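You operate a simulated robot arm through the tools that you are given. There is no shell and no other tool.

You are at the controls of a simulated robot arm. One attempt, no reset.

TASK
Crank the tester up, sort the squeezed block by its grade and load block Lot C-47.
Fine: crank to Up, slide out, block to the tray marked as the display says; new block seated, slide pushed in.

The check looks at the end state, three seconds after you hand in, the way a careful person would. Anything else that was tipped, shoved, dropped, spilled or broken makes it a failure.

THE ROBOT
A 7-joint arm with a two-finger parallel gripper, fixed in place. Base frame: the origin is on the floor under the middle of its stand, x ahead of it, y to its left, z up; the work surface is at about z = 80. Lengths are in cm, angles in degrees, forces in N, time in s.
It reaches about 111.2 cm from its shoulder. Its first joint turns from -166.0 to 166.0 degrees. Payload 3.43 kg.
The TCP is the grasp point between the finger pads, 3.4 cm short of the fingertips. In the tool frame z runs along the fingers and y along their closing line. The gripper opens to 12.8 cm. The fingers are 2.4 cm wide and 1.2 cm thick; the gripper's body (4.8 by 13 cm) begins 9.6 cm behind the TCP.
Orientation is that of the tool frame in the base frame, as a unit quaternion [x, y, z, w]. With the fingers straight down and closing along the base's y, the tool's x points along the base's -x, its y along +y and its z along -z.

THE INTERFACE
- The arm moves only by the tool jog_arm. Its argument "steps" is a list of rows, each a list of 7 numbers: the closure, from 0 (fully open) to 1 (shut), then the shift along the base's x, y, z in units of 50 mm (1.0 is 50 mm), then the turn, a rotation vector about the base's x, y, z in units of 8 degrees (1.0 is 8 degrees). In form: [[claw, dx, dy, dz, rx, ry, rz], ...]. A call has 1 to 20 rows; each row shifts and turns the commanded pose from where the row before left it. A call with a number of a shift or a turn outside -1 to 1 is refused whole. Each row takes 0.2 s and may step no farther than 5 cm and 8.6 degrees from the row before; otherwise, or with a gripper value out of range, the whole call is refused. Where a pose cannot be reached the arm comes as near as it can. A force on the tool above 90 N (or 10 N above the force at the start of the call, whichever is more), or a blocked arm, ends the call early, and 0.2 s more pass. The fingers move at their own pace (about 15.3 cm/s each) and stop on an object; they squeeze with about 43 N. The grip force told is the motor's: it shows also when the fingers shut on nothing. Time passes only in rows, and 0.2 s behind the last, so rows that do not move let the fingers close. The reply holds the time, the measured pose of the TCP, the force on the tool along the base axes, the opening and the grip force, in the units named above and with some noise, with the torque about the TCP (base axes, N m) and any sound that the robot's microphone picked up, and new pictures: "pictures" is both (left out), scene, wrist or none.
- Cameras (640 x 400 px; columns grow to the right, rows downward): "scene" is fixed at [39.93, -50.01, 155.46]; the picture's right is [0.81, -0.58, 0.00], its down [-0.41, -0.57, -0.71] and it looks along [0.41, 0.57, -0.71] (base axes); focal length 361 px, centre (320, 200). "wrist" rides on the gripper at [7.6, -1.1, -16] in the tool frame; the picture's right is [0.15, 0.99, 0.00], its down [-0.88, 0.13, -0.46] and it looks along [-0.45, 0.07, 0.89] (tool axes); focal length 234 px, centre (320, 200). There is no depth. A picture from a camera that has moved, and an enlarged one, comes with that camera's place and axes in the base frame and with its lens.
- zoom(camera, box): a new picture of the part [left, top, right, bottom] of that camera's present view, enlarged. It takes no simulated time.
- hand_in(): hands the job in; it is judged then, once.

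Places have to be worked out from the pictures, the camera data and where the tool is seen. Open the gripper and draw the arm clear of the work before you hand the job in, unless the task says otherwise.

The tools are called after ">>>" by a JSON object that holds its "op" and its "data". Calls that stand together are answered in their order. jog_arm: Moves the arm, as the interface text tells. Its arguments: {"type":"object","properties":{"steps":{"type":"array"},"pictures":{"type":"string","enum":["both","scene","wrist","none"]}},"required":["steps"]} The other tools are called the same way: zoom (camera, box) takes an enlarged picture of a part of a camera's view; hand_in () hands the job in.

At the start:

```text
clock: 0.0
tool_pos: [60.32, 14.74, 115.13]
tool_rot: [0.0, 1.0, 0.0, -0.001]
contact_force: [-0.7, -0.2, 0.5]
wrist_torque: [-0.01, -0.02, -0.02]
gripper_width: 12.79
finger_force: 0.1
```

scene: 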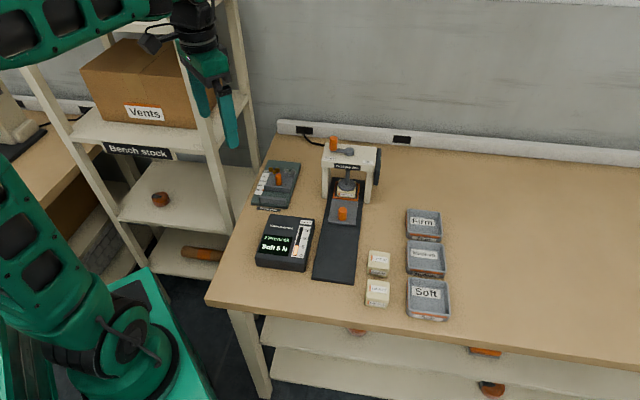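
wrist: 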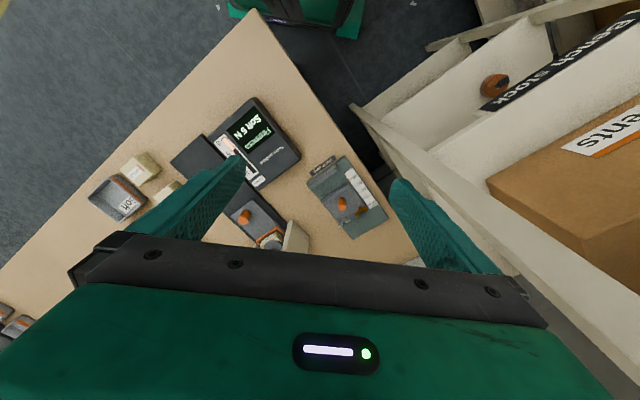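

I start by looking closer at the tester, the display, the blocks and the trays in the scene camera.

>>> {"op": "zoom", "data": {"camera": "scene", "box": [300, 125, 400, 188]}}

>>> {"op": "zoom", "data": {"camera": "scene", "box": [240, 150, 340, 213]}}

>>> {"op": "zoom", "data": {"camera": "scene", "box": [240, 205, 340, 285]}}

>>> {"op": "zoom", "data": {"camera": "scene", "box": [350, 200, 460, 325]}}

>>> {"op": "zoom", "data": {"camera": "scene", "box": [300, 170, 380, 230]}}

```text
6.35 times, centred on (350, 156) of scene
camera zoom: at [39.93, -50.01, 155.46], right [0.81, -0.58, 0.0], down [-0.41, -0.57, -0.71], along [0.41, 0.57, -0.71], focal length 2291 px, centre (130, 476)
```

zoom: 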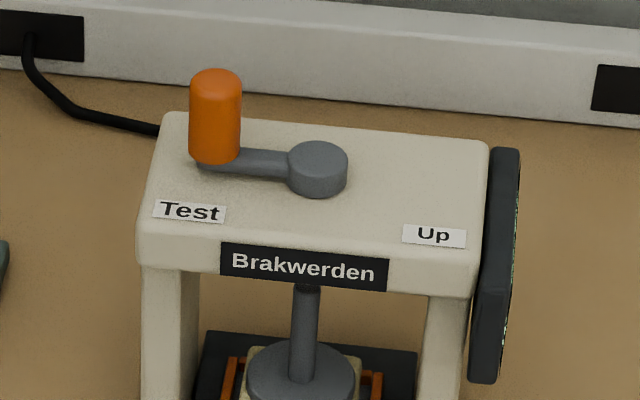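

```text
6.35 times, centred on (290, 182) of scene
camera zoom: at [39.93, -50.01, 155.46], right [0.81, -0.58, 0.0], down [-0.41, -0.57, -0.71], along [0.41, 0.57, -0.71], focal length 2291 px, centre (510, 318)
```

zoom: 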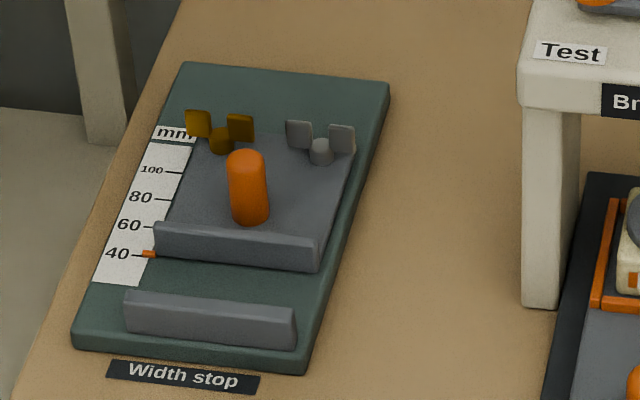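

```text
5.00 times, centred on (290, 245) of scene
camera zoom: at [39.93, -50.01, 155.46], right [0.81, -0.58, 0.0], down [-0.41, -0.57, -0.71], along [0.41, 0.57, -0.71], focal length 1804 px, centre (470, -25)
```

zoom: 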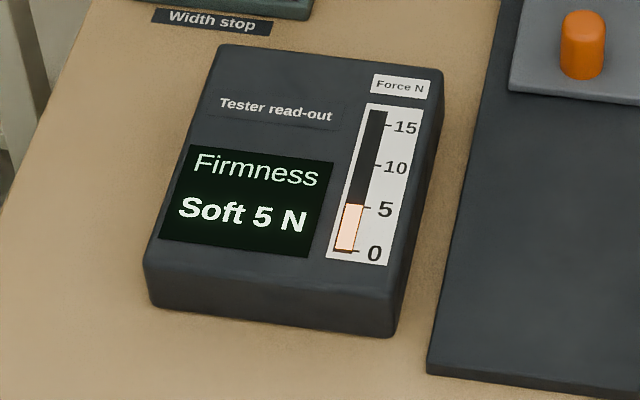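

```text
3.20 times, centred on (405, 262) of scene
camera zoom: at [39.93, -50.01, 155.46], right [0.81, -0.58, 0.0], down [-0.41, -0.57, -0.71], along [0.41, 0.57, -0.71], focal length 1154 px, centre (48, 0)
```

zoom: 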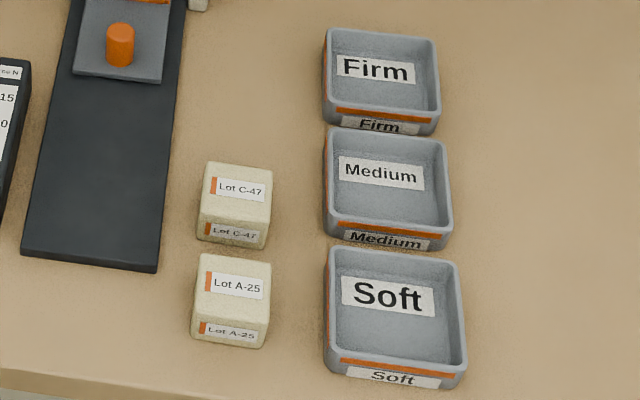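

```text
6.67 times, centred on (340, 200) of scene
camera zoom: at [39.93, -50.01, 155.46], right [0.81, -0.58, 0.0], down [-0.41, -0.57, -0.71], along [0.41, 0.57, -0.71], focal length 2405 px, centre (187, 200)
```

zoom: 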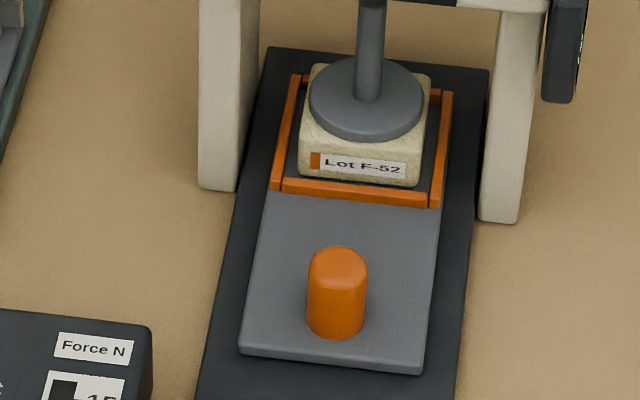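

The scene shows the crank on the tester at Test, the squeezed block Lot F-52 on the slide, and the display reading "Soft 5 N", so the Soft tray. The rig is turned about 45° to my base; I judge the crank handle near (88, 12), the slide knob near (83, 0). I swing the gripper over at a safe height, turned 45°, to see it with the wrist camera.

>>> {"op": "jog_arm", "data": {"steps": [[0, 0.833, -0.413, -0.1, 0, 0, 0.9375], [0, 0.833, -0.413, -0.1, 0, 0, 0.9375], [0, 0.833, -0.413, -0.1, 0, 0, 0.9375], [0, 0.833, -0.413, -0.1, 0, 0, 0.9375], [0, 0.833, -0.413, -0.1, 0, 0, 0.9375], [0, 0.833, -0.413, -0.1, 0, 0, 0.9375], [0, 0, 0, 0, 0, 0, 0]]}}

```text
clock: 1.6
tool_pos: [83.91, 2.12, 112.85]
tool_rot: [-0.383, 0.924, 0.004, 0.005]
contact_force: [0.9, -0.6, 1.0]
wrist_torque: [-0.03, -0.02, -0.02]
gripper_width: 12.81
finger_force: 0.0
camera wrist: at [79.1, -4.41, 128.74], right [-0.8, 0.59, 0.0], down [0.53, 0.71, 0.47], along [0.28, 0.38, -0.88], focal length 234 px, centre (320, 200)
```

scene: 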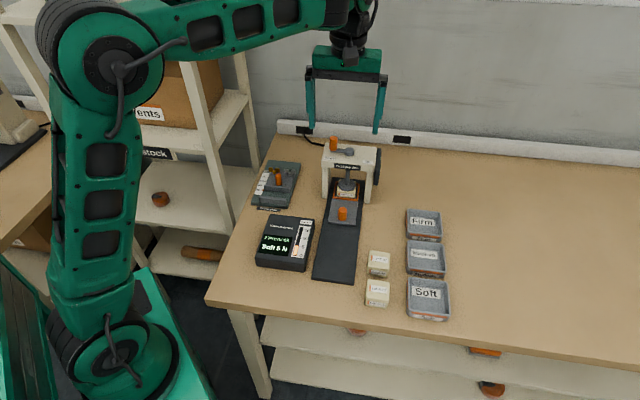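
wrist: 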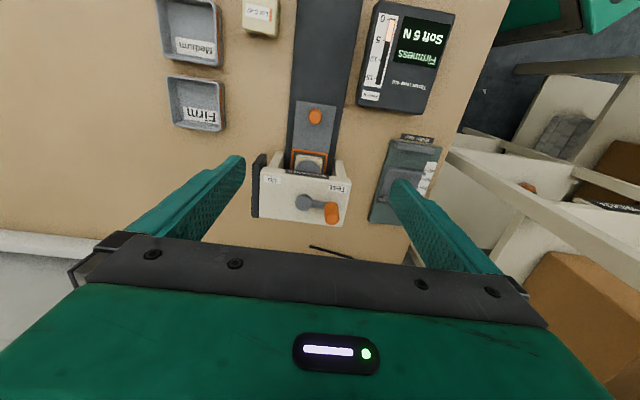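

The wrist camera now looks down on the tester top from the front. I enlarge the crank and the slide to place them precisely.

>>> {"op": "zoom", "data": {"camera": "wrist", "box": [240, 140, 368, 230]}}

>>> {"op": "zoom", "data": {"camera": "wrist", "box": [240, 60, 400, 180]}}

>>> {"op": "jog_arm", "data": {"steps": [[0, 0, 0, 0, 0, 0, 0]], "pictures": "wrist"}}

```text
4.44 times, centred on (304, 185) of wrist
camera zoom: at [79.1, -4.41, 128.74], right [-0.8, 0.59, 0.0], down [0.53, 0.71, 0.47], along [0.28, 0.38, -0.88], focal length 1041 px, centre (391, 267)
```

zoom: 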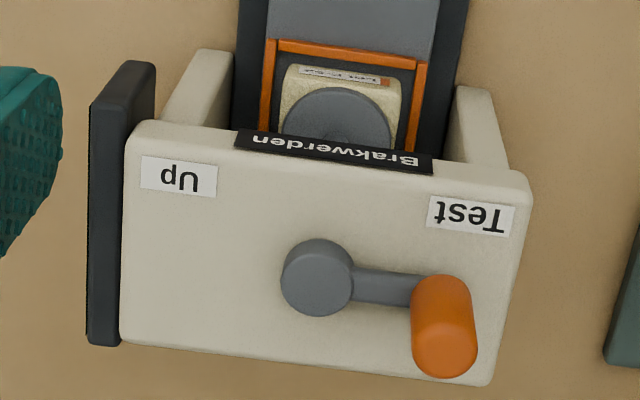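

```text
3.33 times, centred on (320, 120) of wrist
camera zoom: at [79.1, -4.41, 128.74], right [-0.8, 0.59, 0.0], down [0.53, 0.71, 0.47], along [0.28, 0.38, -0.88], focal length 781 px, centre (320, 467)
```

zoom: 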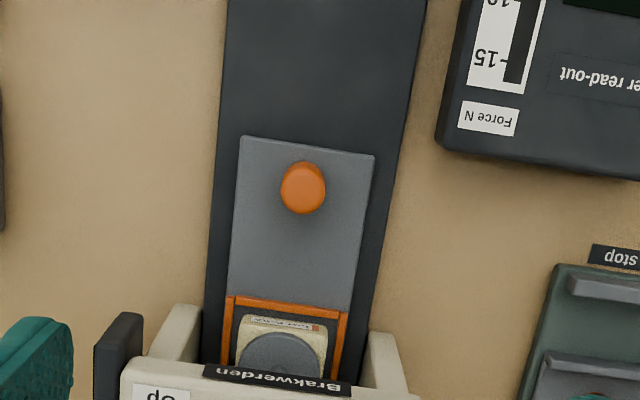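

```text
clock: 2.0
tool_pos: [83.88, 2.13, 112.82]
tool_rot: [-0.383, 0.924, 0.003, 0.005]
contact_force: [-0.3, 0.0, 0.5]
wrist_torque: [0.01, 0.01, -0.02]
gripper_width: 12.79
finger_force: 0.1
camera wrist: at [79.08, -4.38, 128.75], right [-0.8, 0.6, 0.0], down [0.53, 0.71, 0.47], along [0.28, 0.38, -0.88], focal length 234 px, centre (320, 200)
```

wrist: 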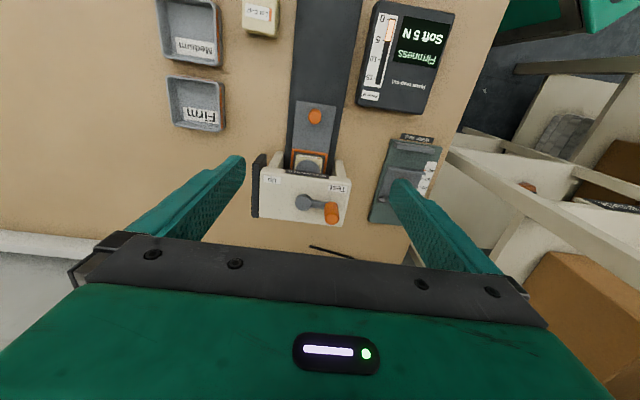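

Combining both views, I place the crank hub at about (91.1, 7.9), top z 97.4, and the crank knob at (88.25, 11.1), top z 100.6, radius about 4.3 cm. I turn the gripper so it closes along the knob's tangent and hover above it.

>>> {"op": "jog_arm", "data": {"steps": [[0, 0.0728, 0.1487, -0.0967, 0, 0, -0.9375], [0, 0.0728, 0.1487, -0.0967, 0, 0, -0.9375], [0, 0.0728, 0.1487, -0.0967, 0, 0, -0.9375], [0, 0.0728, 0.1487, -0.0967, 0, 0, -0.9375], [0, 0.0728, 0.1487, -0.0967, 0, 0, -0.9375], [0, 0.0728, 0.1487, -0.0967, 0, 0, -0.9375], [0, 0.0728, 0.1487, -0.0967, 0, 0, -0.9375], [0, 0.0728, 0.1487, -0.0967, 0, 0, -0.9375], [0, 0.0728, 0.1487, -0.0967, 0, 0, -0.9375], [0, 0.0728, 0.1487, -0.0967, 0, 0, -0.9375], [0, 0.0728, 0.1487, -0.0967, 0, 0, -0.9375], [0, 0.0728, 0.1487, -0.0967, 0, 0, -0.9375], [0, 0, 0, 0, 0, 0, 0]]}}

```text
clock: 4.8
tool_pos: [88.03, 11.42, 107.09]
tool_rot: [0.383, 0.924, -0.002, 0.005]
contact_force: [0.2, -0.1, 0.5]
wrist_torque: [0.03, -0.02, -0.01]
gripper_width: 12.79
finger_force: 0.0
camera wrist: at [81.76, 15.99, 123.0], right [0.6, 0.8, 0.0], down [0.71, -0.53, 0.47], along [0.37, -0.28, -0.88], focal length 234 px, centre (320, 200)
```

scene: 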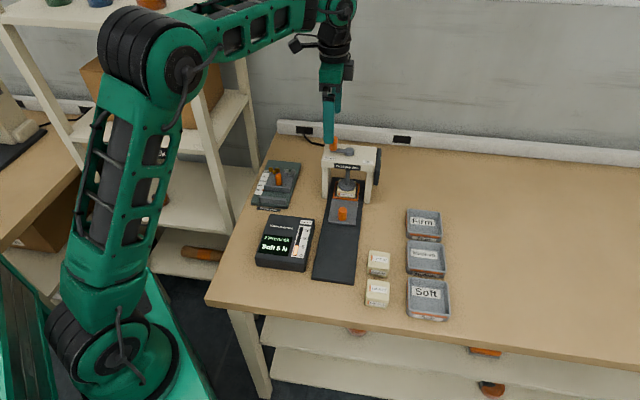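
wrist: 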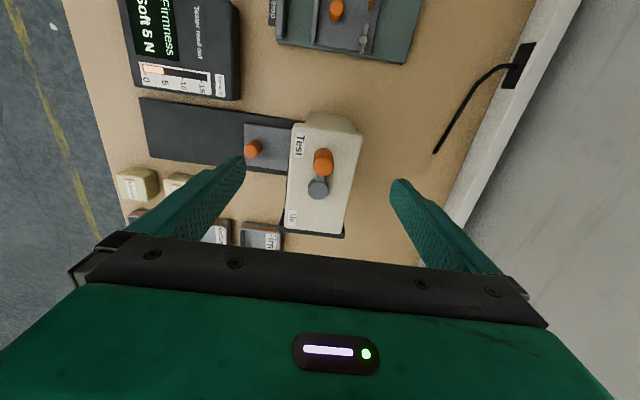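

The gripper hovers over the knob. I enlarge the wrist view to fix the knob's place from this second angle.

>>> {"op": "zoom", "data": {"camera": "wrist", "box": [270, 100, 398, 230]}}

```text
3.08 times, centred on (334, 165) of wrist
camera zoom: at [81.76, 15.99, 123.0], right [0.6, 0.8, 0.0], down [0.71, -0.53, 0.47], along [0.37, -0.28, -0.88], focal length 720 px, centre (277, 308)
```

zoom: 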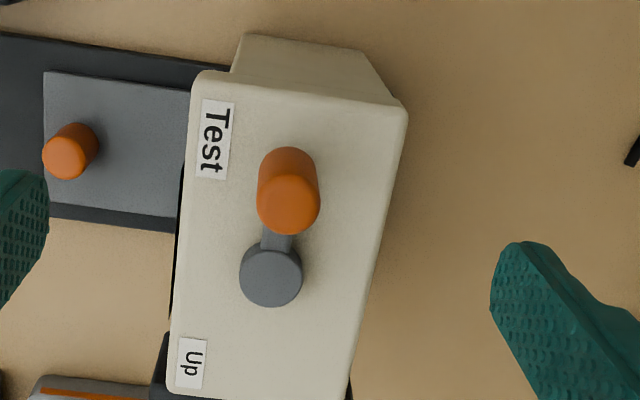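

The knob reads about (88.4, 11.3) from here and the hub lies exactly 3 cm away in both x and y. I lower with the fingers half closed so the tips straddle the knob just above the crank arm.

>>> {"op": "jog_arm", "data": {"steps": [[0.55, 0.0185, -0.0085, -0.2, 0, 0, 0], [0.55, 0.0185, -0.0085, -0.2, 0, 0, 0], [0.55, 0.0185, -0.0085, -0.3, 0, 0, 0], [0.55, 0.0185, -0.0085, -0.3, 0, 0, 0], [0.55, 0, 0, -0.28, 0, 0, 0], [0.55, 0, 0, 0, 0, 0, 0]]}}

```text
clock: 6.2
tool_pos: [88.66, 11.22, 100.55]
tool_rot: [0.383, 0.924, -0.002, 0.006]
contact_force: [0.8, 0.1, -0.8]
wrist_torque: [0.0, 0.01, 0.02]
gripper_width: 5.78
finger_force: 0.1
camera wrist: at [82.2, 15.74, 116.53], right [0.6, 0.8, 0.0], down [0.71, -0.53, 0.47], along [0.37, -0.28, -0.88], focal length 234 px, centre (320, 200)
```

scene: 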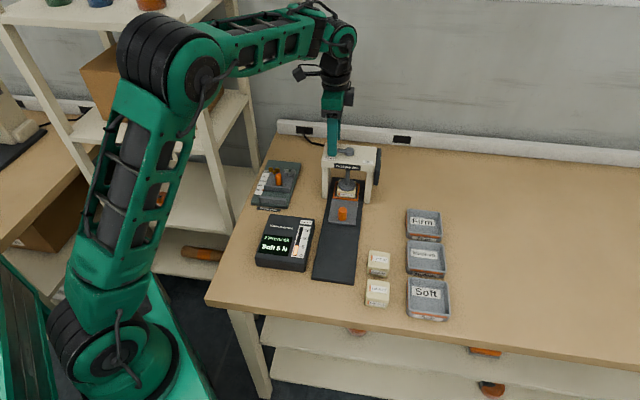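
wrist: 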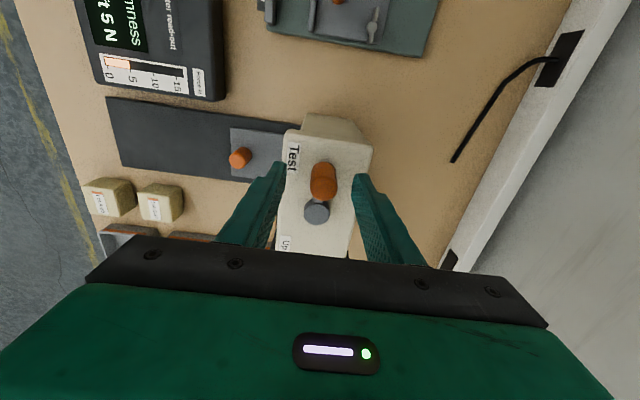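

The fingers straddle the knob; I check the centring before closing.

>>> {"op": "zoom", "data": {"camera": "wrist", "box": [256, 140, 384, 220]}}

```text
5.00 times, centred on (320, 180) of wrist
camera zoom: at [82.2, 15.74, 116.53], right [0.6, 0.8, 0.0], down [0.71, -0.53, 0.47], along [0.37, -0.28, -0.88], focal length 1171 px, centre (320, 300)
```

zoom: 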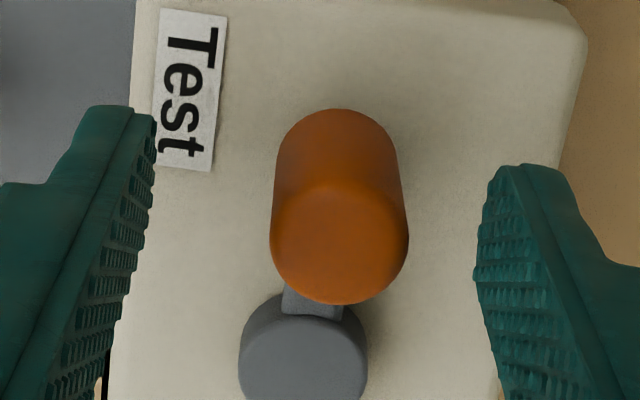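

The knob sits at about (88.44, 11.45), centred between the fingers along the closing line and about 0.3 cm off sideways. I shift 0.2/0.2 cm and close on it.

>>> {"op": "jog_arm", "data": {"steps": [[0.55, -0.04, 0.04, 0.02, 0, 0, 0], [0.8, 0, 0, 0, 0, 0, 0], [1, 0, 0, 0, 0, 0, 0], [1, 0, 0, 0, 0, 0, 0], [1, 0, 0, 0, 0, 0, 0]]}}

```text
clock: 7.4
tool_pos: [88.49, 11.33, 100.62]
tool_rot: [0.383, 0.924, -0.002, 0.006]
contact_force: [-0.2, 1.0, -0.2]
wrist_torque: [0.03, -0.05, -0.03]
gripper_width: 2.09
finger_force: 45.2
camera wrist: at [81.99, 15.92, 116.64], right [0.6, 0.8, 0.0], down [0.71, -0.53, 0.47], along [0.37, -0.28, -0.88], focal length 234 px, centre (320, 200)
```

scene: 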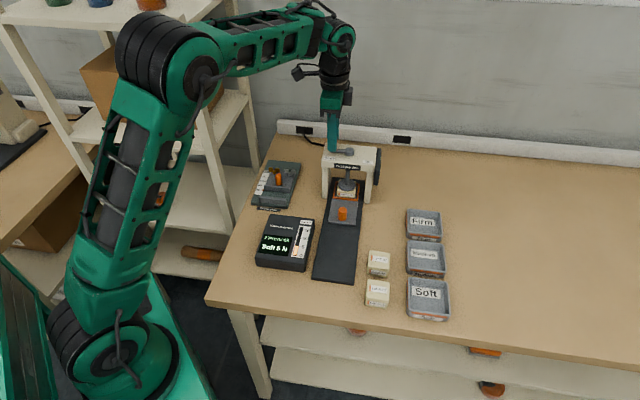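
wrist: 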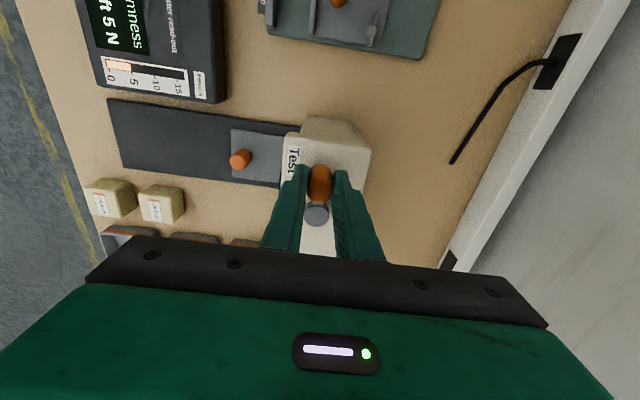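

Knob gripped (2.09 cm, 45 N) with almost no side force. I try one small 8° turn toward the front (over the label side) and read the force.

>>> {"op": "jog_arm", "data": {"steps": [[1, -0.076, -0.087, 0, 0, 0, 1], [1, 0, 0, 0, 0, 0, 0]]}}

```text
clock: 8.0
tool_pos: [88.02, 10.89, 100.77]
tool_rot: [0.317, 0.949, -0.001, 0.006]
contact_force: [0.2, 0.2, 0.5]
wrist_torque: [0.01, 0.02, 0.0]
gripper_width: 2.07
finger_force: 44.9
camera wrist: at [81.01, 14.51, 116.64], right [0.48, 0.88, 0.0], down [0.78, -0.42, 0.47], along [0.41, -0.22, -0.88], focal length 234 px, centre (320, 200)
```

scene: 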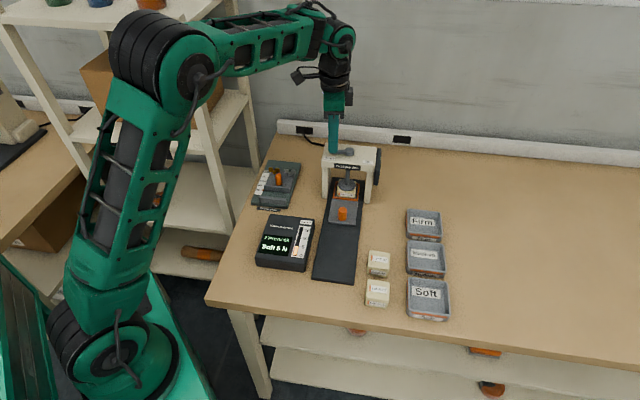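
wrist: 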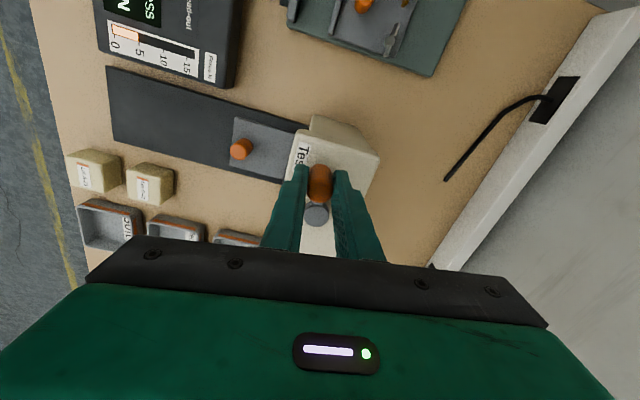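

The crank turned freely with no force, so the front way is right. I continue along the arc about the hub in 8° rows, turning the gripper with it.

>>> {"op": "jog_arm", "data": {"steps": [[1, -0.0624, -0.0992, -0.005, 0, 0, 1], [1, -0.0482, -0.107, -0.005, 0, 0, 1], [1, -0.0326, -0.1124, -0.005, 0, 0, 1], [1, -0.0168, -0.116, -0.005, 0, 0, 1], [1, -0.0004, -0.1172, -0.005, 0, 0, 1], [1, 0.016, -0.1162, -0.005, 0, 0, 1], [1, 0, 0, 0, 0, 0, 0]]}}

```text
clock: 9.6
tool_pos: [87.32, 7.55, 100.67]
tool_rot: [-0.097, 0.995, 0.001, 0.007]
contact_force: [26.4, 4.6, 8.1]
wrist_torque: [0.22, -1.07, 0.01]
gripper_width: 2.08
finger_force: 44.5
camera wrist: at [79.76, 4.83, 116.62], right [-0.33, 0.94, 0.0], down [0.83, 0.3, 0.47], along [0.44, 0.16, -0.88], focal length 234 px, centre (320, 200)
```

scene: 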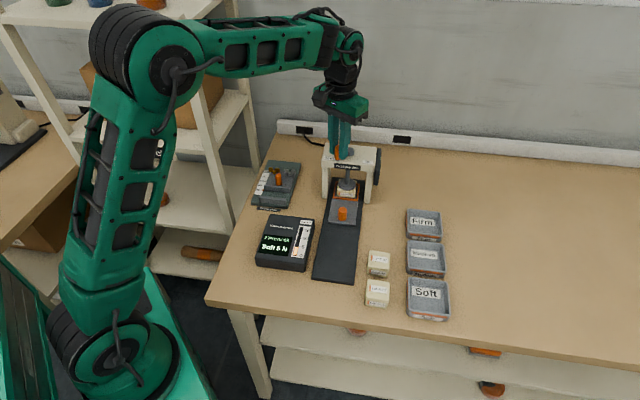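
wrist: 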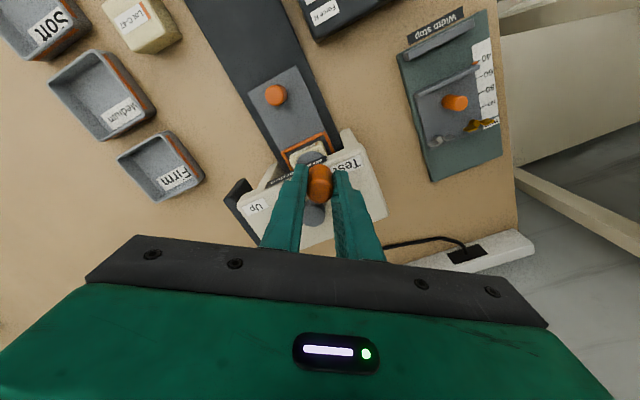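

The crank follows, now about 56° round, but a 26 N inward pull says my radius is a bit long. I refine the hub to (91.35, 8.45) with a 4.0 cm radius and take a couple of rows more.

>>> {"op": "jog_arm", "data": {"steps": [[1, 0.05, -0.082, 0, 0, 0, 1], [1, 0.044, -0.102, 0, 0, 0, 1], [1, 0, 0, 0, 0, 0, 0]], "pictures": "scene"}}

```text
clock: 10.4
tool_pos: [87.72, 6.69, 100.69]
tool_rot: [-0.234, 0.972, 0.003, 0.004]
contact_force: [9.0, 5.1, 14.1]
wrist_torque: [0.06, -0.09, 0.01]
gripper_width: 2.05
finger_force: 45.3
```

scene: 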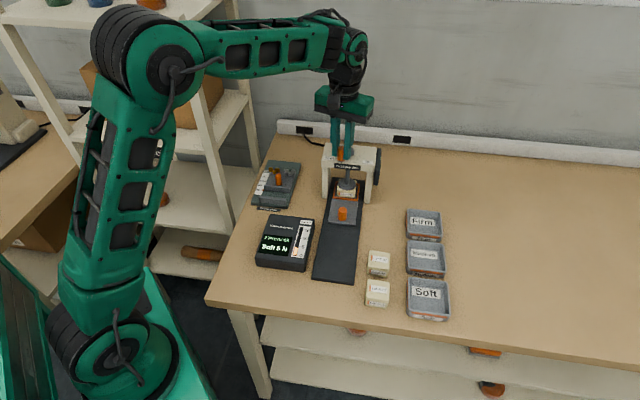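

The force dropped to about 10 N sideways. I go on along the arc and ease up 1 mm because of the small upward push.

>>> {"op": "jog_arm", "data": {"steps": [[1, 0.078, -0.104, 0.02, 0, 0, 1], [1, 0.07, -0.086, 0, 0, 0, 1], [1, 0.082, -0.076, 0, 0, 0, 1], [1, 0, 0, 0, 0, 0, 0]], "pictures": "both"}}

```text
clock: 11.4
tool_pos: [88.71, 5.0, 100.78]
tool_rot: [-0.43, 0.903, 0.003, 0.004]
contact_force: [-15.2, -15.7, 0.0]
wrist_torque: [-0.78, 0.71, 0.01]
gripper_width: 2.08
finger_force: 44.7
camera wrist: at [84.59, -1.78, 116.65], right [-0.86, 0.51, 0.0], down [0.45, 0.76, 0.46], along [0.23, 0.4, -0.89], focal length 234 px, centre (320, 200)
```

scene: 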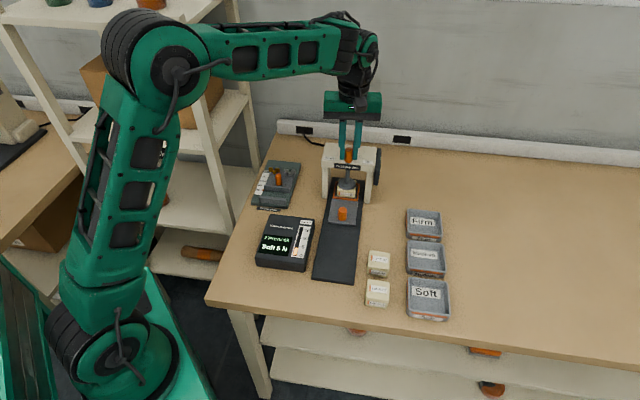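
wrist: 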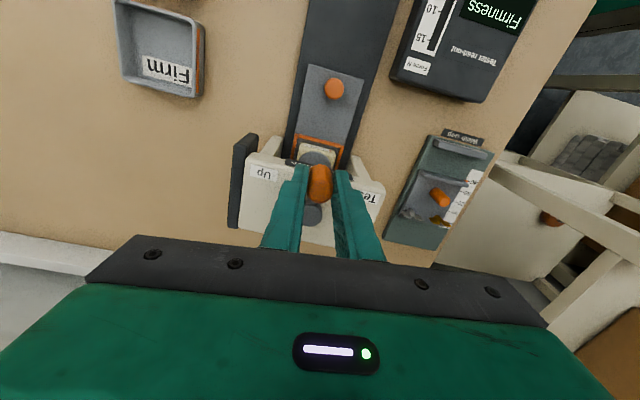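

About 96° round; the pull is now outward, so I look closely at how the knob sits in the fingers and where the hub is before going on.

>>> {"op": "zoom", "data": {"camera": "wrist", "box": [256, 130, 384, 250]}}

>>> {"op": "zoom", "data": {"camera": "scene", "box": [300, 125, 400, 188]}}

```text
3.33 times, centred on (320, 190) of wrist
camera zoom: at [84.59, -1.78, 116.65], right [-0.86, 0.51, 0.0], down [0.45, 0.76, 0.46], along [0.23, 0.4, -0.89], focal length 781 px, centre (320, 233)
```

zoom: 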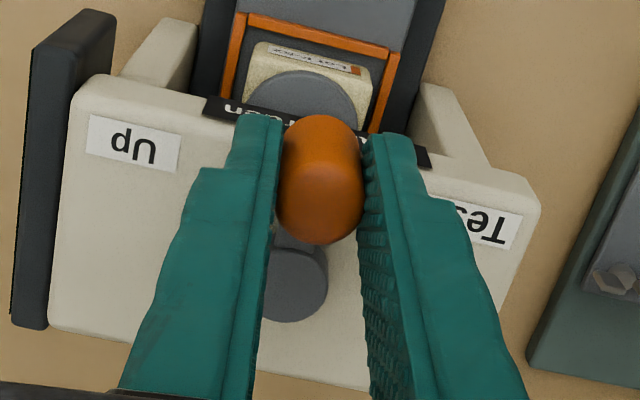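

```text
6.35 times, centred on (350, 156) of scene
camera zoom: at [39.93, -50.01, 155.46], right [0.81, -0.58, 0.0], down [-0.41, -0.57, -0.71], along [0.41, 0.57, -0.71], focal length 2291 px, centre (130, 476)
```

zoom: 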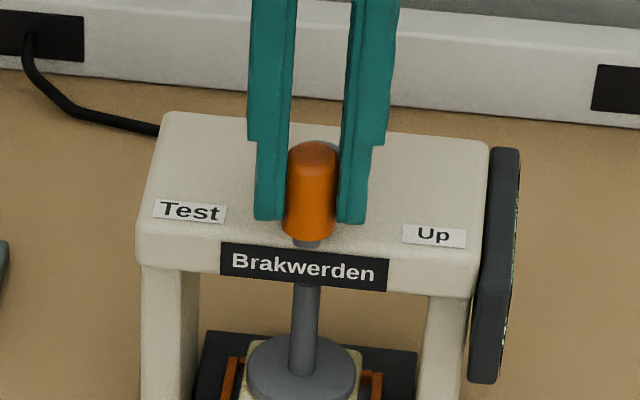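

The knob is firmly held and now points to the front, the crank is midway. I continue two rows using the measured place as the arc's base and watch the force.

>>> {"op": "jog_arm", "data": {"steps": [[1, 0.098, -0.067, 0, 0, 0, 1], [1, 0.106, -0.055, 0, 0, 0, 1], [1, 0, 0, 0, 0, 0, 0]], "pictures": "none"}}

```text
clock: 12.2
tool_pos: [89.69, 4.28, 100.64]
tool_rot: [-0.55, 0.835, 0.005, 0.003]
contact_force: [-16.7, -34.2, -9.5]
wrist_torque: [-1.16, 0.51, 0.0]
gripper_width: 2.08
finger_force: 44.7
```

The outward push has grown to 38 N, so my circle is off here. I take a fresh picture to re-measure the hub relative to the knob before moving on.

>>> {"op": "jog_arm", "data": {"steps": [[1, 0, 0, 0, 0, 0, 0]], "pictures": "both"}}

>>> {"op": "zoom", "data": {"camera": "wrist", "box": [256, 130, 384, 250]}}

>>> {"op": "zoom", "data": {"camera": "scene", "box": [300, 125, 400, 188]}}

```text
clock: 12.6
tool_pos: [89.75, 4.52, 100.76]
tool_rot: [-0.551, 0.834, 0.005, 0.004]
contact_force: [-16.5, -32.0, -11.8]
wrist_torque: [-0.96, 0.14, 0.05]
gripper_width: 2.08
finger_force: 44.9
camera wrist: at [87.67, -3.27, 116.63], right [-0.97, 0.25, 0.0], down [0.22, 0.86, 0.47], along [0.12, 0.45, -0.88], focal length 234 px, centre (320, 200)
```

scene: 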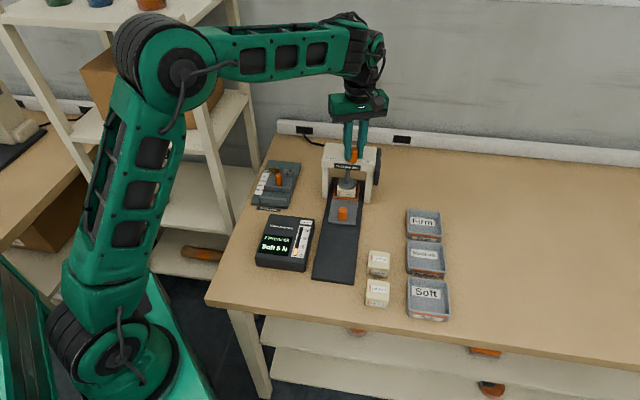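
wrist: 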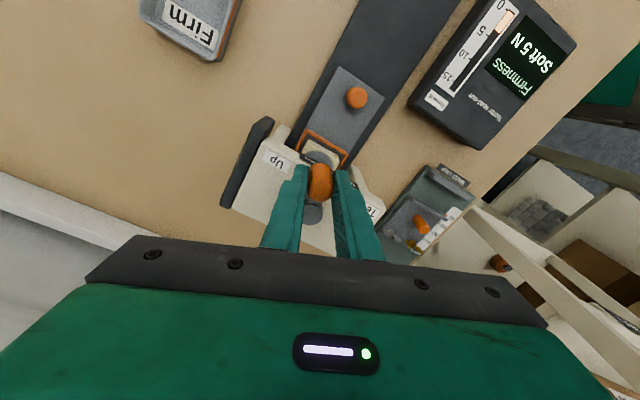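

```text
3.33 times, centred on (320, 190) of wrist
camera zoom: at [87.67, -3.27, 116.63], right [-0.97, 0.25, 0.0], down [0.22, 0.86, 0.47], along [0.12, 0.45, -0.88], focal length 781 px, centre (320, 233)
```

zoom: 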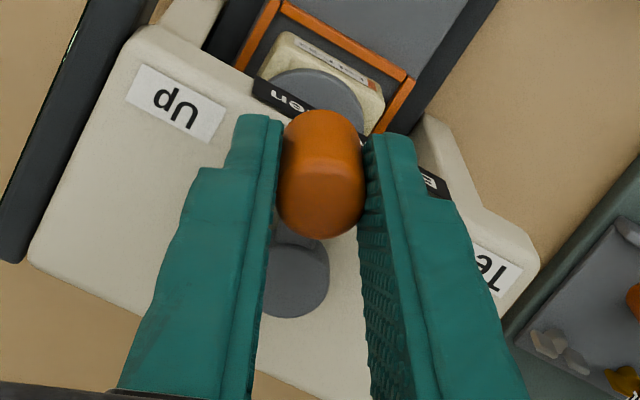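

```text
6.35 times, centred on (350, 156) of scene
camera zoom: at [39.93, -50.01, 155.46], right [0.81, -0.58, 0.0], down [-0.41, -0.57, -0.71], along [0.41, 0.57, -0.71], focal length 2291 px, centre (130, 476)
```

zoom: 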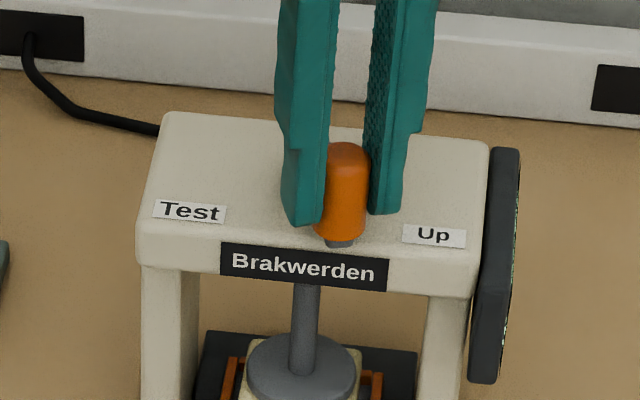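

The arm was still settling. The knob pushes the tool outward, so I back out 2 mm radially to learn the stiffness.

>>> {"op": "jog_arm", "data": {"steps": [[1, -0.0156, -0.037, 0, 0, 0, 0], [1, 0, 0, 0, 0, 0, 0]], "pictures": "none"}}

```text
clock: 13.2
tool_pos: [89.64, 4.47, 100.68]
tool_rot: [-0.553, 0.833, 0.005, 0.005]
contact_force: [-9.7, -17.4, -18.1]
wrist_torque: [-0.65, 0.23, -0.01]
gripper_width: 2.09
finger_force: 45.3
```

Stiffness is roughly 80 N/cm, and the measured points fit a circle about (91.4, 8.25) with radius 4.17. I continue two rows with a small outward relief.

>>> {"op": "jog_arm", "data": {"steps": [[1, 0.096, -0.069, -0.02, 0, 0, 1], [1, 0.114, -0.026, 0, 0, 0, 1], [1, 0, 0, 0, 0, 0, 0], [1, 0, 0, 0, 0, 0, 0]], "pictures": "none"}}

```text
clock: 14.2
tool_pos: [91.02, 4.08, 100.76]
tool_rot: [-0.663, 0.749, 0.005, 0.005]
contact_force: [-1.3, -6.5, -2.3]
wrist_torque: [0.43, -0.13, 0.0]
gripper_width: 2.11
finger_force: 44.8
```

Forces are almost zero now. I continue three more rows along the same arc.

>>> {"op": "jog_arm", "data": {"steps": [[1, 0.112, -0.003, 0, 0, 0, 1], [1, 0.114, 0.013, 0, 0, 0, 1], [1, 0.112, 0.03, 0, 0, 0, 1], [1, 0, 0, 0, 0, 0, 0], [1, 0, 0, 0, 0, 0, 0]], "pictures": "both"}}

```text
clock: 15.4
tool_pos: [92.5, 4.08, 100.72]
tool_rot: [0.803, -0.596, -0.005, -0.004]
contact_force: [2.7, -20.2, 11.2]
wrist_torque: [-0.84, -0.2, -0.01]
gripper_width: 2.06
finger_force: 45.2
camera wrist: at [95.74, -3.23, 116.63], right [-0.9, -0.43, 0.0], down [-0.38, 0.8, 0.47], along [-0.2, 0.42, -0.88], focal length 234 px, centre (320, 200)
```

scene: 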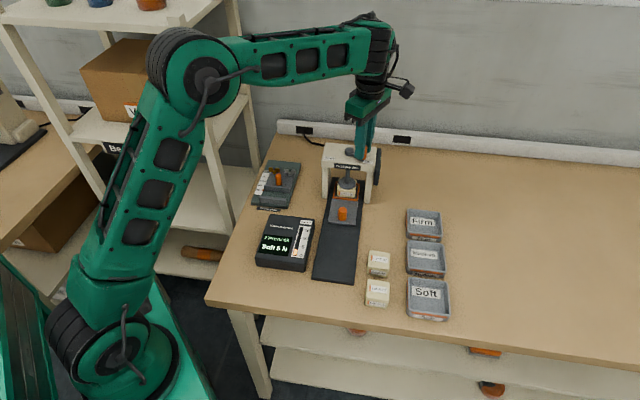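
wrist: 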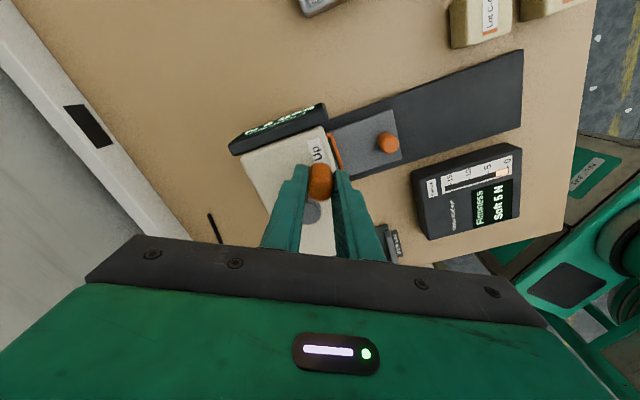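

Handle is at about 285°, close to the Up label, with a mild 20 N outward pull. I add relief and take two more rows.

>>> {"op": "jog_arm", "data": {"steps": [[1, 0.118, 0.005, 0.01, 0, 0, 1], [1, 0.108, 0.036, 0, 0, 0, 1], [1, 0, 0, 0, 0, 0, 0], [1, 0, 0, 0, 0, 0, 0]], "pictures": "none"}}

```text
clock: 16.4
tool_pos: [93.74, 4.22, 100.75]
tool_rot: [0.879, -0.477, -0.007, -0.004]
contact_force: [3.0, -6.6, 8.2]
wrist_torque: [0.02, -0.06, 0.0]
gripper_width: 2.09
finger_force: 45.0
```

Nearly force-free at about 303°. I do the next 8° and then check whether it meets the end stop.

>>> {"op": "jog_arm", "data": {"steps": [[1, 0.094, 0.068, 0, 0, 0, 1], [1, 0, 0, 0, 0, 0, 0], [1, 0, 0, 0, 0, 0, 0]], "pictures": "both"}}

>>> {"op": "zoom", "data": {"camera": "scene", "box": [300, 125, 400, 188]}}

>>> {"op": "zoom", "data": {"camera": "wrist", "box": [220, 100, 420, 250]}}

```text
clock: 17.2
tool_pos: [94.25, 4.75, 100.7]
tool_rot: [0.91, -0.415, -0.007, -0.003]
contact_force: [4.6, -6.7, 8.7]
wrist_torque: [-0.04, 0.0, 0.01]
gripper_width: 2.09
finger_force: 45.2
camera wrist: at [100.06, -0.59, 116.62], right [-0.65, -0.76, 0.0], down [-0.67, 0.57, 0.47], along [-0.35, 0.31, -0.88], focal length 234 px, centre (320, 200)
```

scene: 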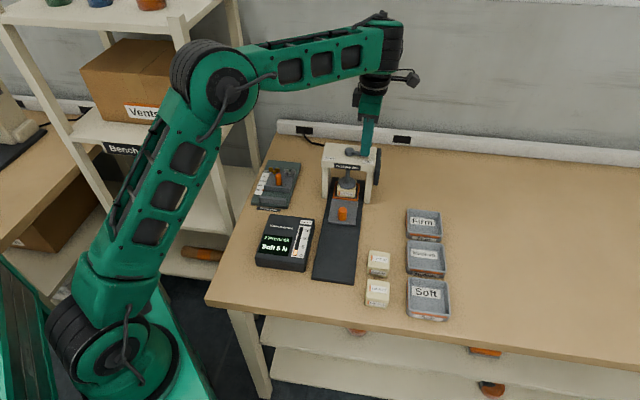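
wrist: 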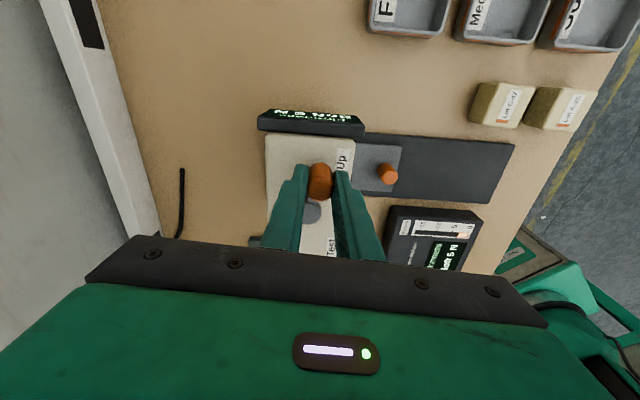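

```text
6.35 times, centred on (350, 156) of scene
camera zoom: at [39.93, -50.01, 155.46], right [0.81, -0.58, 0.0], down [-0.41, -0.57, -0.71], along [0.41, 0.57, -0.71], focal length 2291 px, centre (130, 476)
```

zoom: 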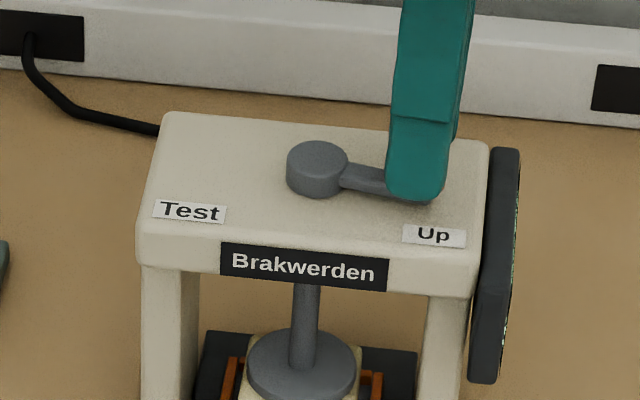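

```text
2.67 times, centred on (320, 175) of wrist
camera zoom: at [100.06, -0.59, 116.62], right [-0.65, -0.76, 0.0], down [-0.67, 0.57, 0.47], along [-0.35, 0.31, -0.88], focal length 624 px, centre (320, 267)
```

zoom: 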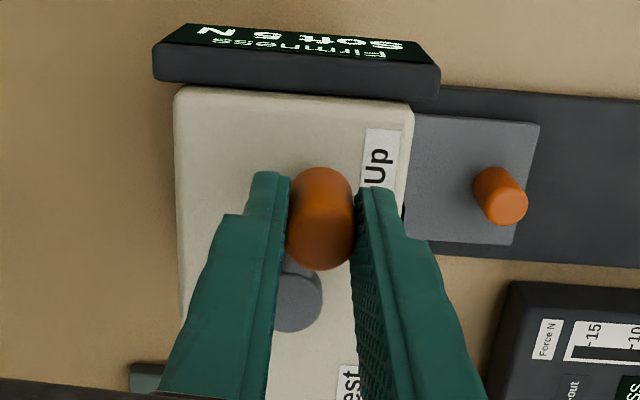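

The handle is just short of the Up end, the arm still points slightly to the front. I turn another 8° and watch for the stop.

>>> {"op": "jog_arm", "data": {"steps": [[1, 0.042, 0.04, 0, 0, 0, 0.5], [1, 0.04, 0.044, 0, 0, 0, 0.5], [1, 0, 0, 0, 0, 0, 0], [1, 0, 0, 0, 0, 0, 0]], "pictures": "scene"}}

>>> {"op": "zoom", "data": {"camera": "scene", "box": [300, 125, 400, 188]}}

```text
clock: 18.2
tool_pos: [94.61, 4.91, 100.77]
tool_rot: [0.936, -0.352, -0.008, -0.003]
contact_force: [11.3, -13.9, 1.2]
wrist_torque: [-0.39, -0.37, -0.03]
gripper_width: 2.06
finger_force: 45.2
```

scene: 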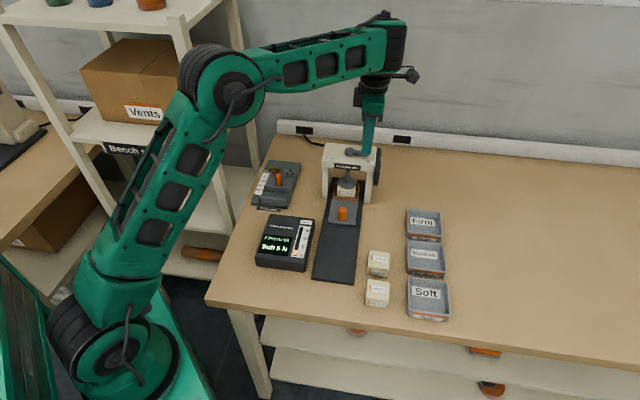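

```text
6.35 times, centred on (350, 156) of scene
camera zoom: at [39.93, -50.01, 155.46], right [0.81, -0.58, 0.0], down [-0.41, -0.57, -0.71], along [0.41, 0.57, -0.71], focal length 2291 px, centre (130, 476)
```

zoom: 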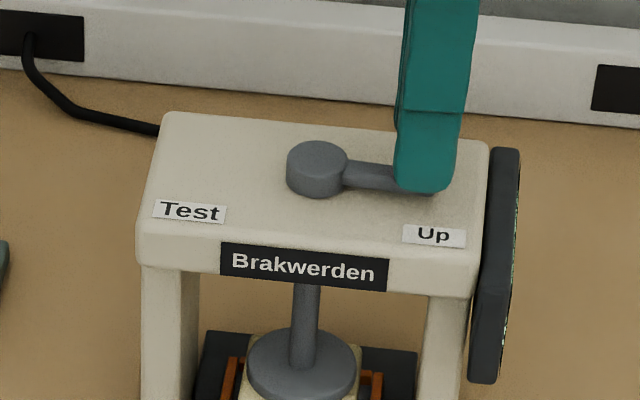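

No tangential stop felt yet, only a mild outward pull. I push on tangentially by 4 mm with a little relief.

>>> {"op": "jog_arm", "data": {"steps": [[1, 0.04, 0.02, 0, 0, 0, 0.3], [1, 0.036, 0.02, 0, 0, 0, 0.3], [1, 0, 0, 0, 0, 0, 0], [1, 0, 0, 0, 0, 0, 0]], "pictures": "scene"}}

>>> {"op": "zoom", "data": {"camera": "scene", "box": [300, 125, 400, 220]}}

```text
clock: 19.2
tool_pos: [95.01, 5.24, 100.71]
tool_rot: [0.95, -0.311, -0.008, -0.002]
contact_force: [12.3, -11.8, -5.8]
wrist_torque: [-0.23, -0.32, 0.0]
gripper_width: 2.09
finger_force: 44.9
```

scene: 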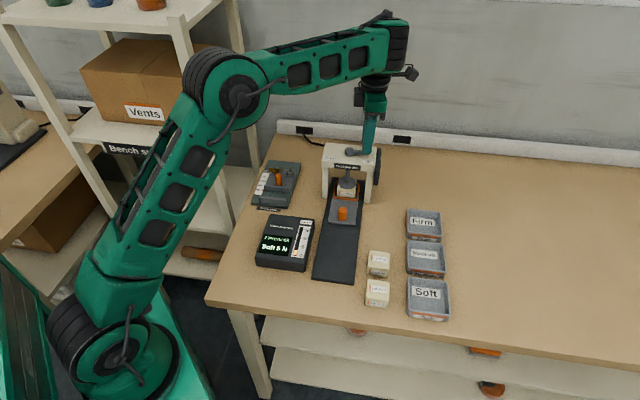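

```text
4.21 times, centred on (350, 172) of scene
camera zoom: at [39.93, -50.01, 155.46], right [0.81, -0.58, 0.0], down [-0.41, -0.57, -0.71], along [0.41, 0.57, -0.71], focal length 1519 px, centre (194, 316)
```

zoom: 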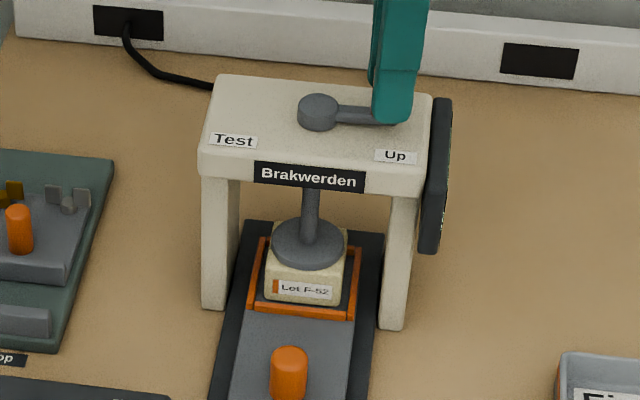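

The crank arm now looks parallel to the tester's edge, i.e. at Up. I press a little further to feel for the end stop.

>>> {"op": "jog_arm", "data": {"steps": [[1, 0.05, 0.03, 0, 0, 0, 0.3], [1, 0.036, 0.03, 0, 0, 0, 0.2], [1, 0, 0, 0, 0, 0, 0], [1, 0, 0, 0, 0, 0, 0]], "pictures": "scene"}}

>>> {"op": "zoom", "data": {"camera": "scene", "box": [300, 125, 400, 220]}}

```text
clock: 20.2
tool_pos: [95.37, 5.75, 100.69]
tool_rot: [0.961, -0.276, -0.009, -0.003]
contact_force: [-4.4, 3.7, -13.6]
wrist_torque: [0.37, 0.47, -0.01]
gripper_width: 2.11
finger_force: 45.0
```

scene: 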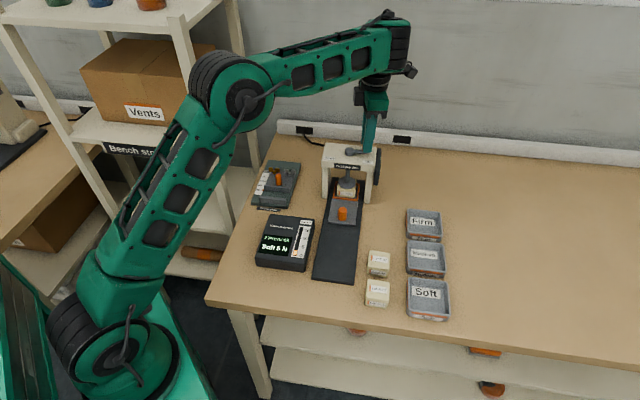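

```text
4.21 times, centred on (350, 172) of scene
camera zoom: at [39.93, -50.01, 155.46], right [0.81, -0.58, 0.0], down [-0.41, -0.57, -0.71], along [0.41, 0.57, -0.71], focal length 1519 px, centre (194, 316)
```

zoom: 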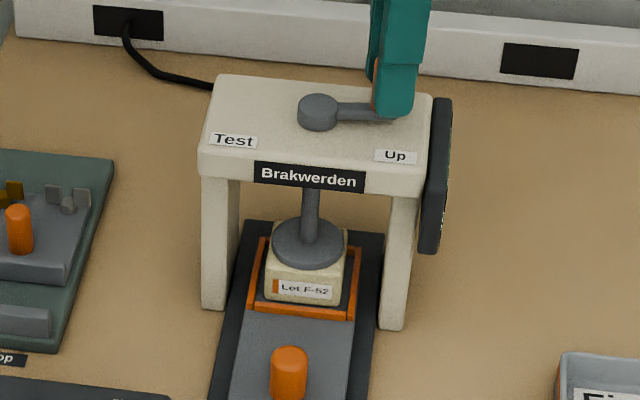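

I check the crank's true angle with the wrist camera.

>>> {"op": "jog_arm", "data": {"steps": [[1, 0, 0, 0, 0, 0, 0]], "pictures": "wrist"}}

>>> {"op": "zoom", "data": {"camera": "wrist", "box": [230, 100, 410, 240]}}

>>> {"op": "zoom", "data": {"camera": "scene", "box": [330, 135, 390, 173]}}

```text
clock: 20.6
tool_pos: [95.32, 5.88, 100.79]
tool_rot: [0.961, -0.278, -0.008, -0.003]
contact_force: [-8.4, 6.1, -16.3]
wrist_torque: [0.37, 0.41, 0.01]
gripper_width: 2.08
finger_force: 44.7
camera wrist: at [102.47, 2.45, 116.6], right [-0.4, -0.92, 0.0], down [-0.81, 0.35, 0.47], along [-0.43, 0.19, -0.88], focal length 234 px, centre (320, 200)
```

wrist: 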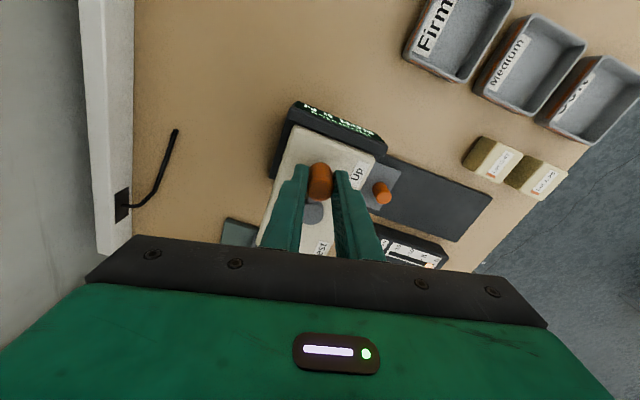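

```text
2.86 times, centred on (320, 170) of wrist
camera zoom: at [102.47, 2.45, 116.6], right [-0.4, -0.92, 0.0], down [-0.81, 0.35, 0.47], along [-0.43, 0.19, -0.88], focal length 669 px, centre (320, 286)
```

zoom: 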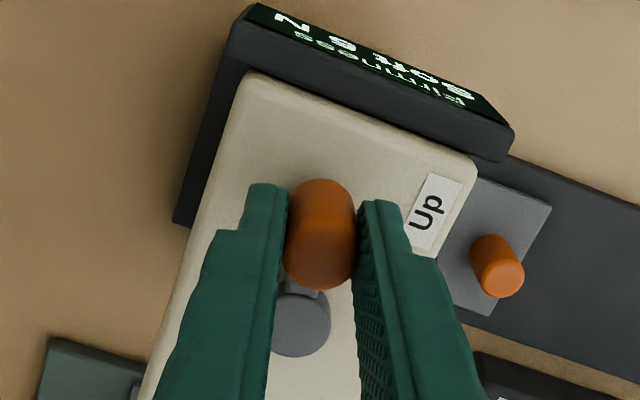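

```text
10.53 times, centred on (360, 154) of scene
camera zoom: at [39.93, -50.01, 155.46], right [0.81, -0.58, 0.0], down [-0.41, -0.57, -0.71], along [0.41, 0.57, -0.71], focal length 3798 px, centre (-101, 684)
```

zoom: 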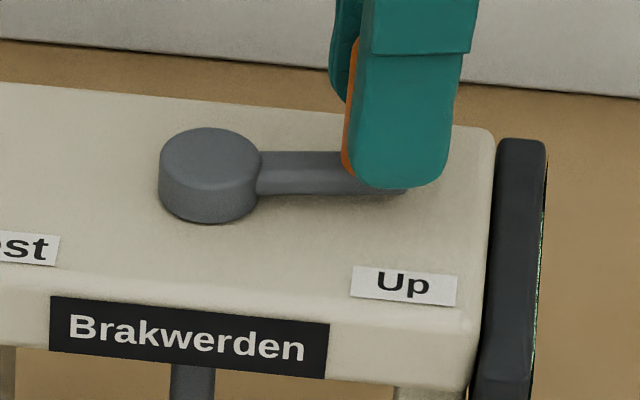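

The crank arm has passed parallel by roughly 10° with no stop felt. I look at the plunger and block to see how far it has lifted.

>>> {"op": "zoom", "data": {"camera": "scene", "box": [320, 165, 380, 210]}}

>>> {"op": "zoom", "data": {"camera": "scene", "box": [300, 125, 400, 188]}}

```text
8.89 times, centred on (350, 188) of scene
camera zoom: at [39.93, -50.01, 155.46], right [0.81, -0.58, 0.0], down [-0.41, -0.57, -0.71], along [0.41, 0.57, -0.71], focal length 3207 px, centre (53, 311)
```

zoom: 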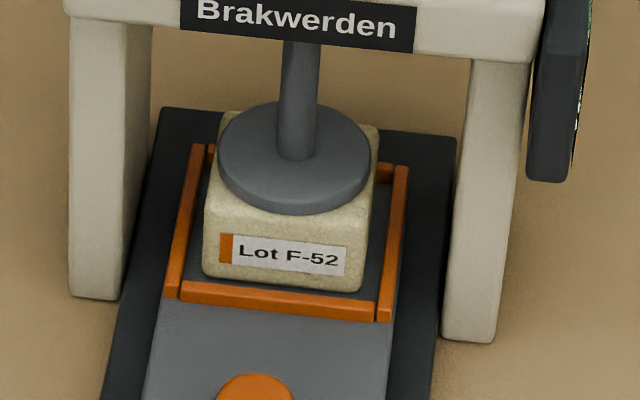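

```text
6.35 times, centred on (350, 156) of scene
camera zoom: at [39.93, -50.01, 155.46], right [0.81, -0.58, 0.0], down [-0.41, -0.57, -0.71], along [0.41, 0.57, -0.71], focal length 2291 px, centre (130, 476)
```

zoom: 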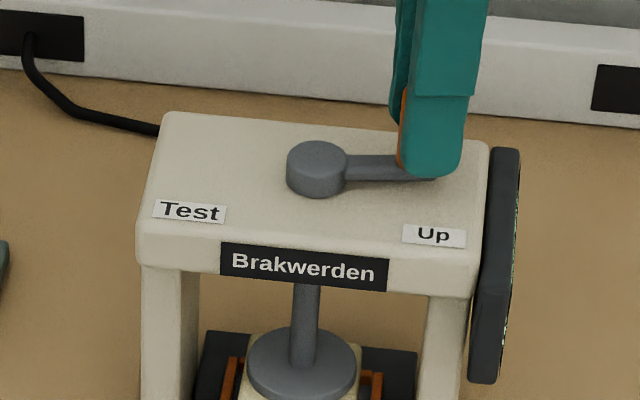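

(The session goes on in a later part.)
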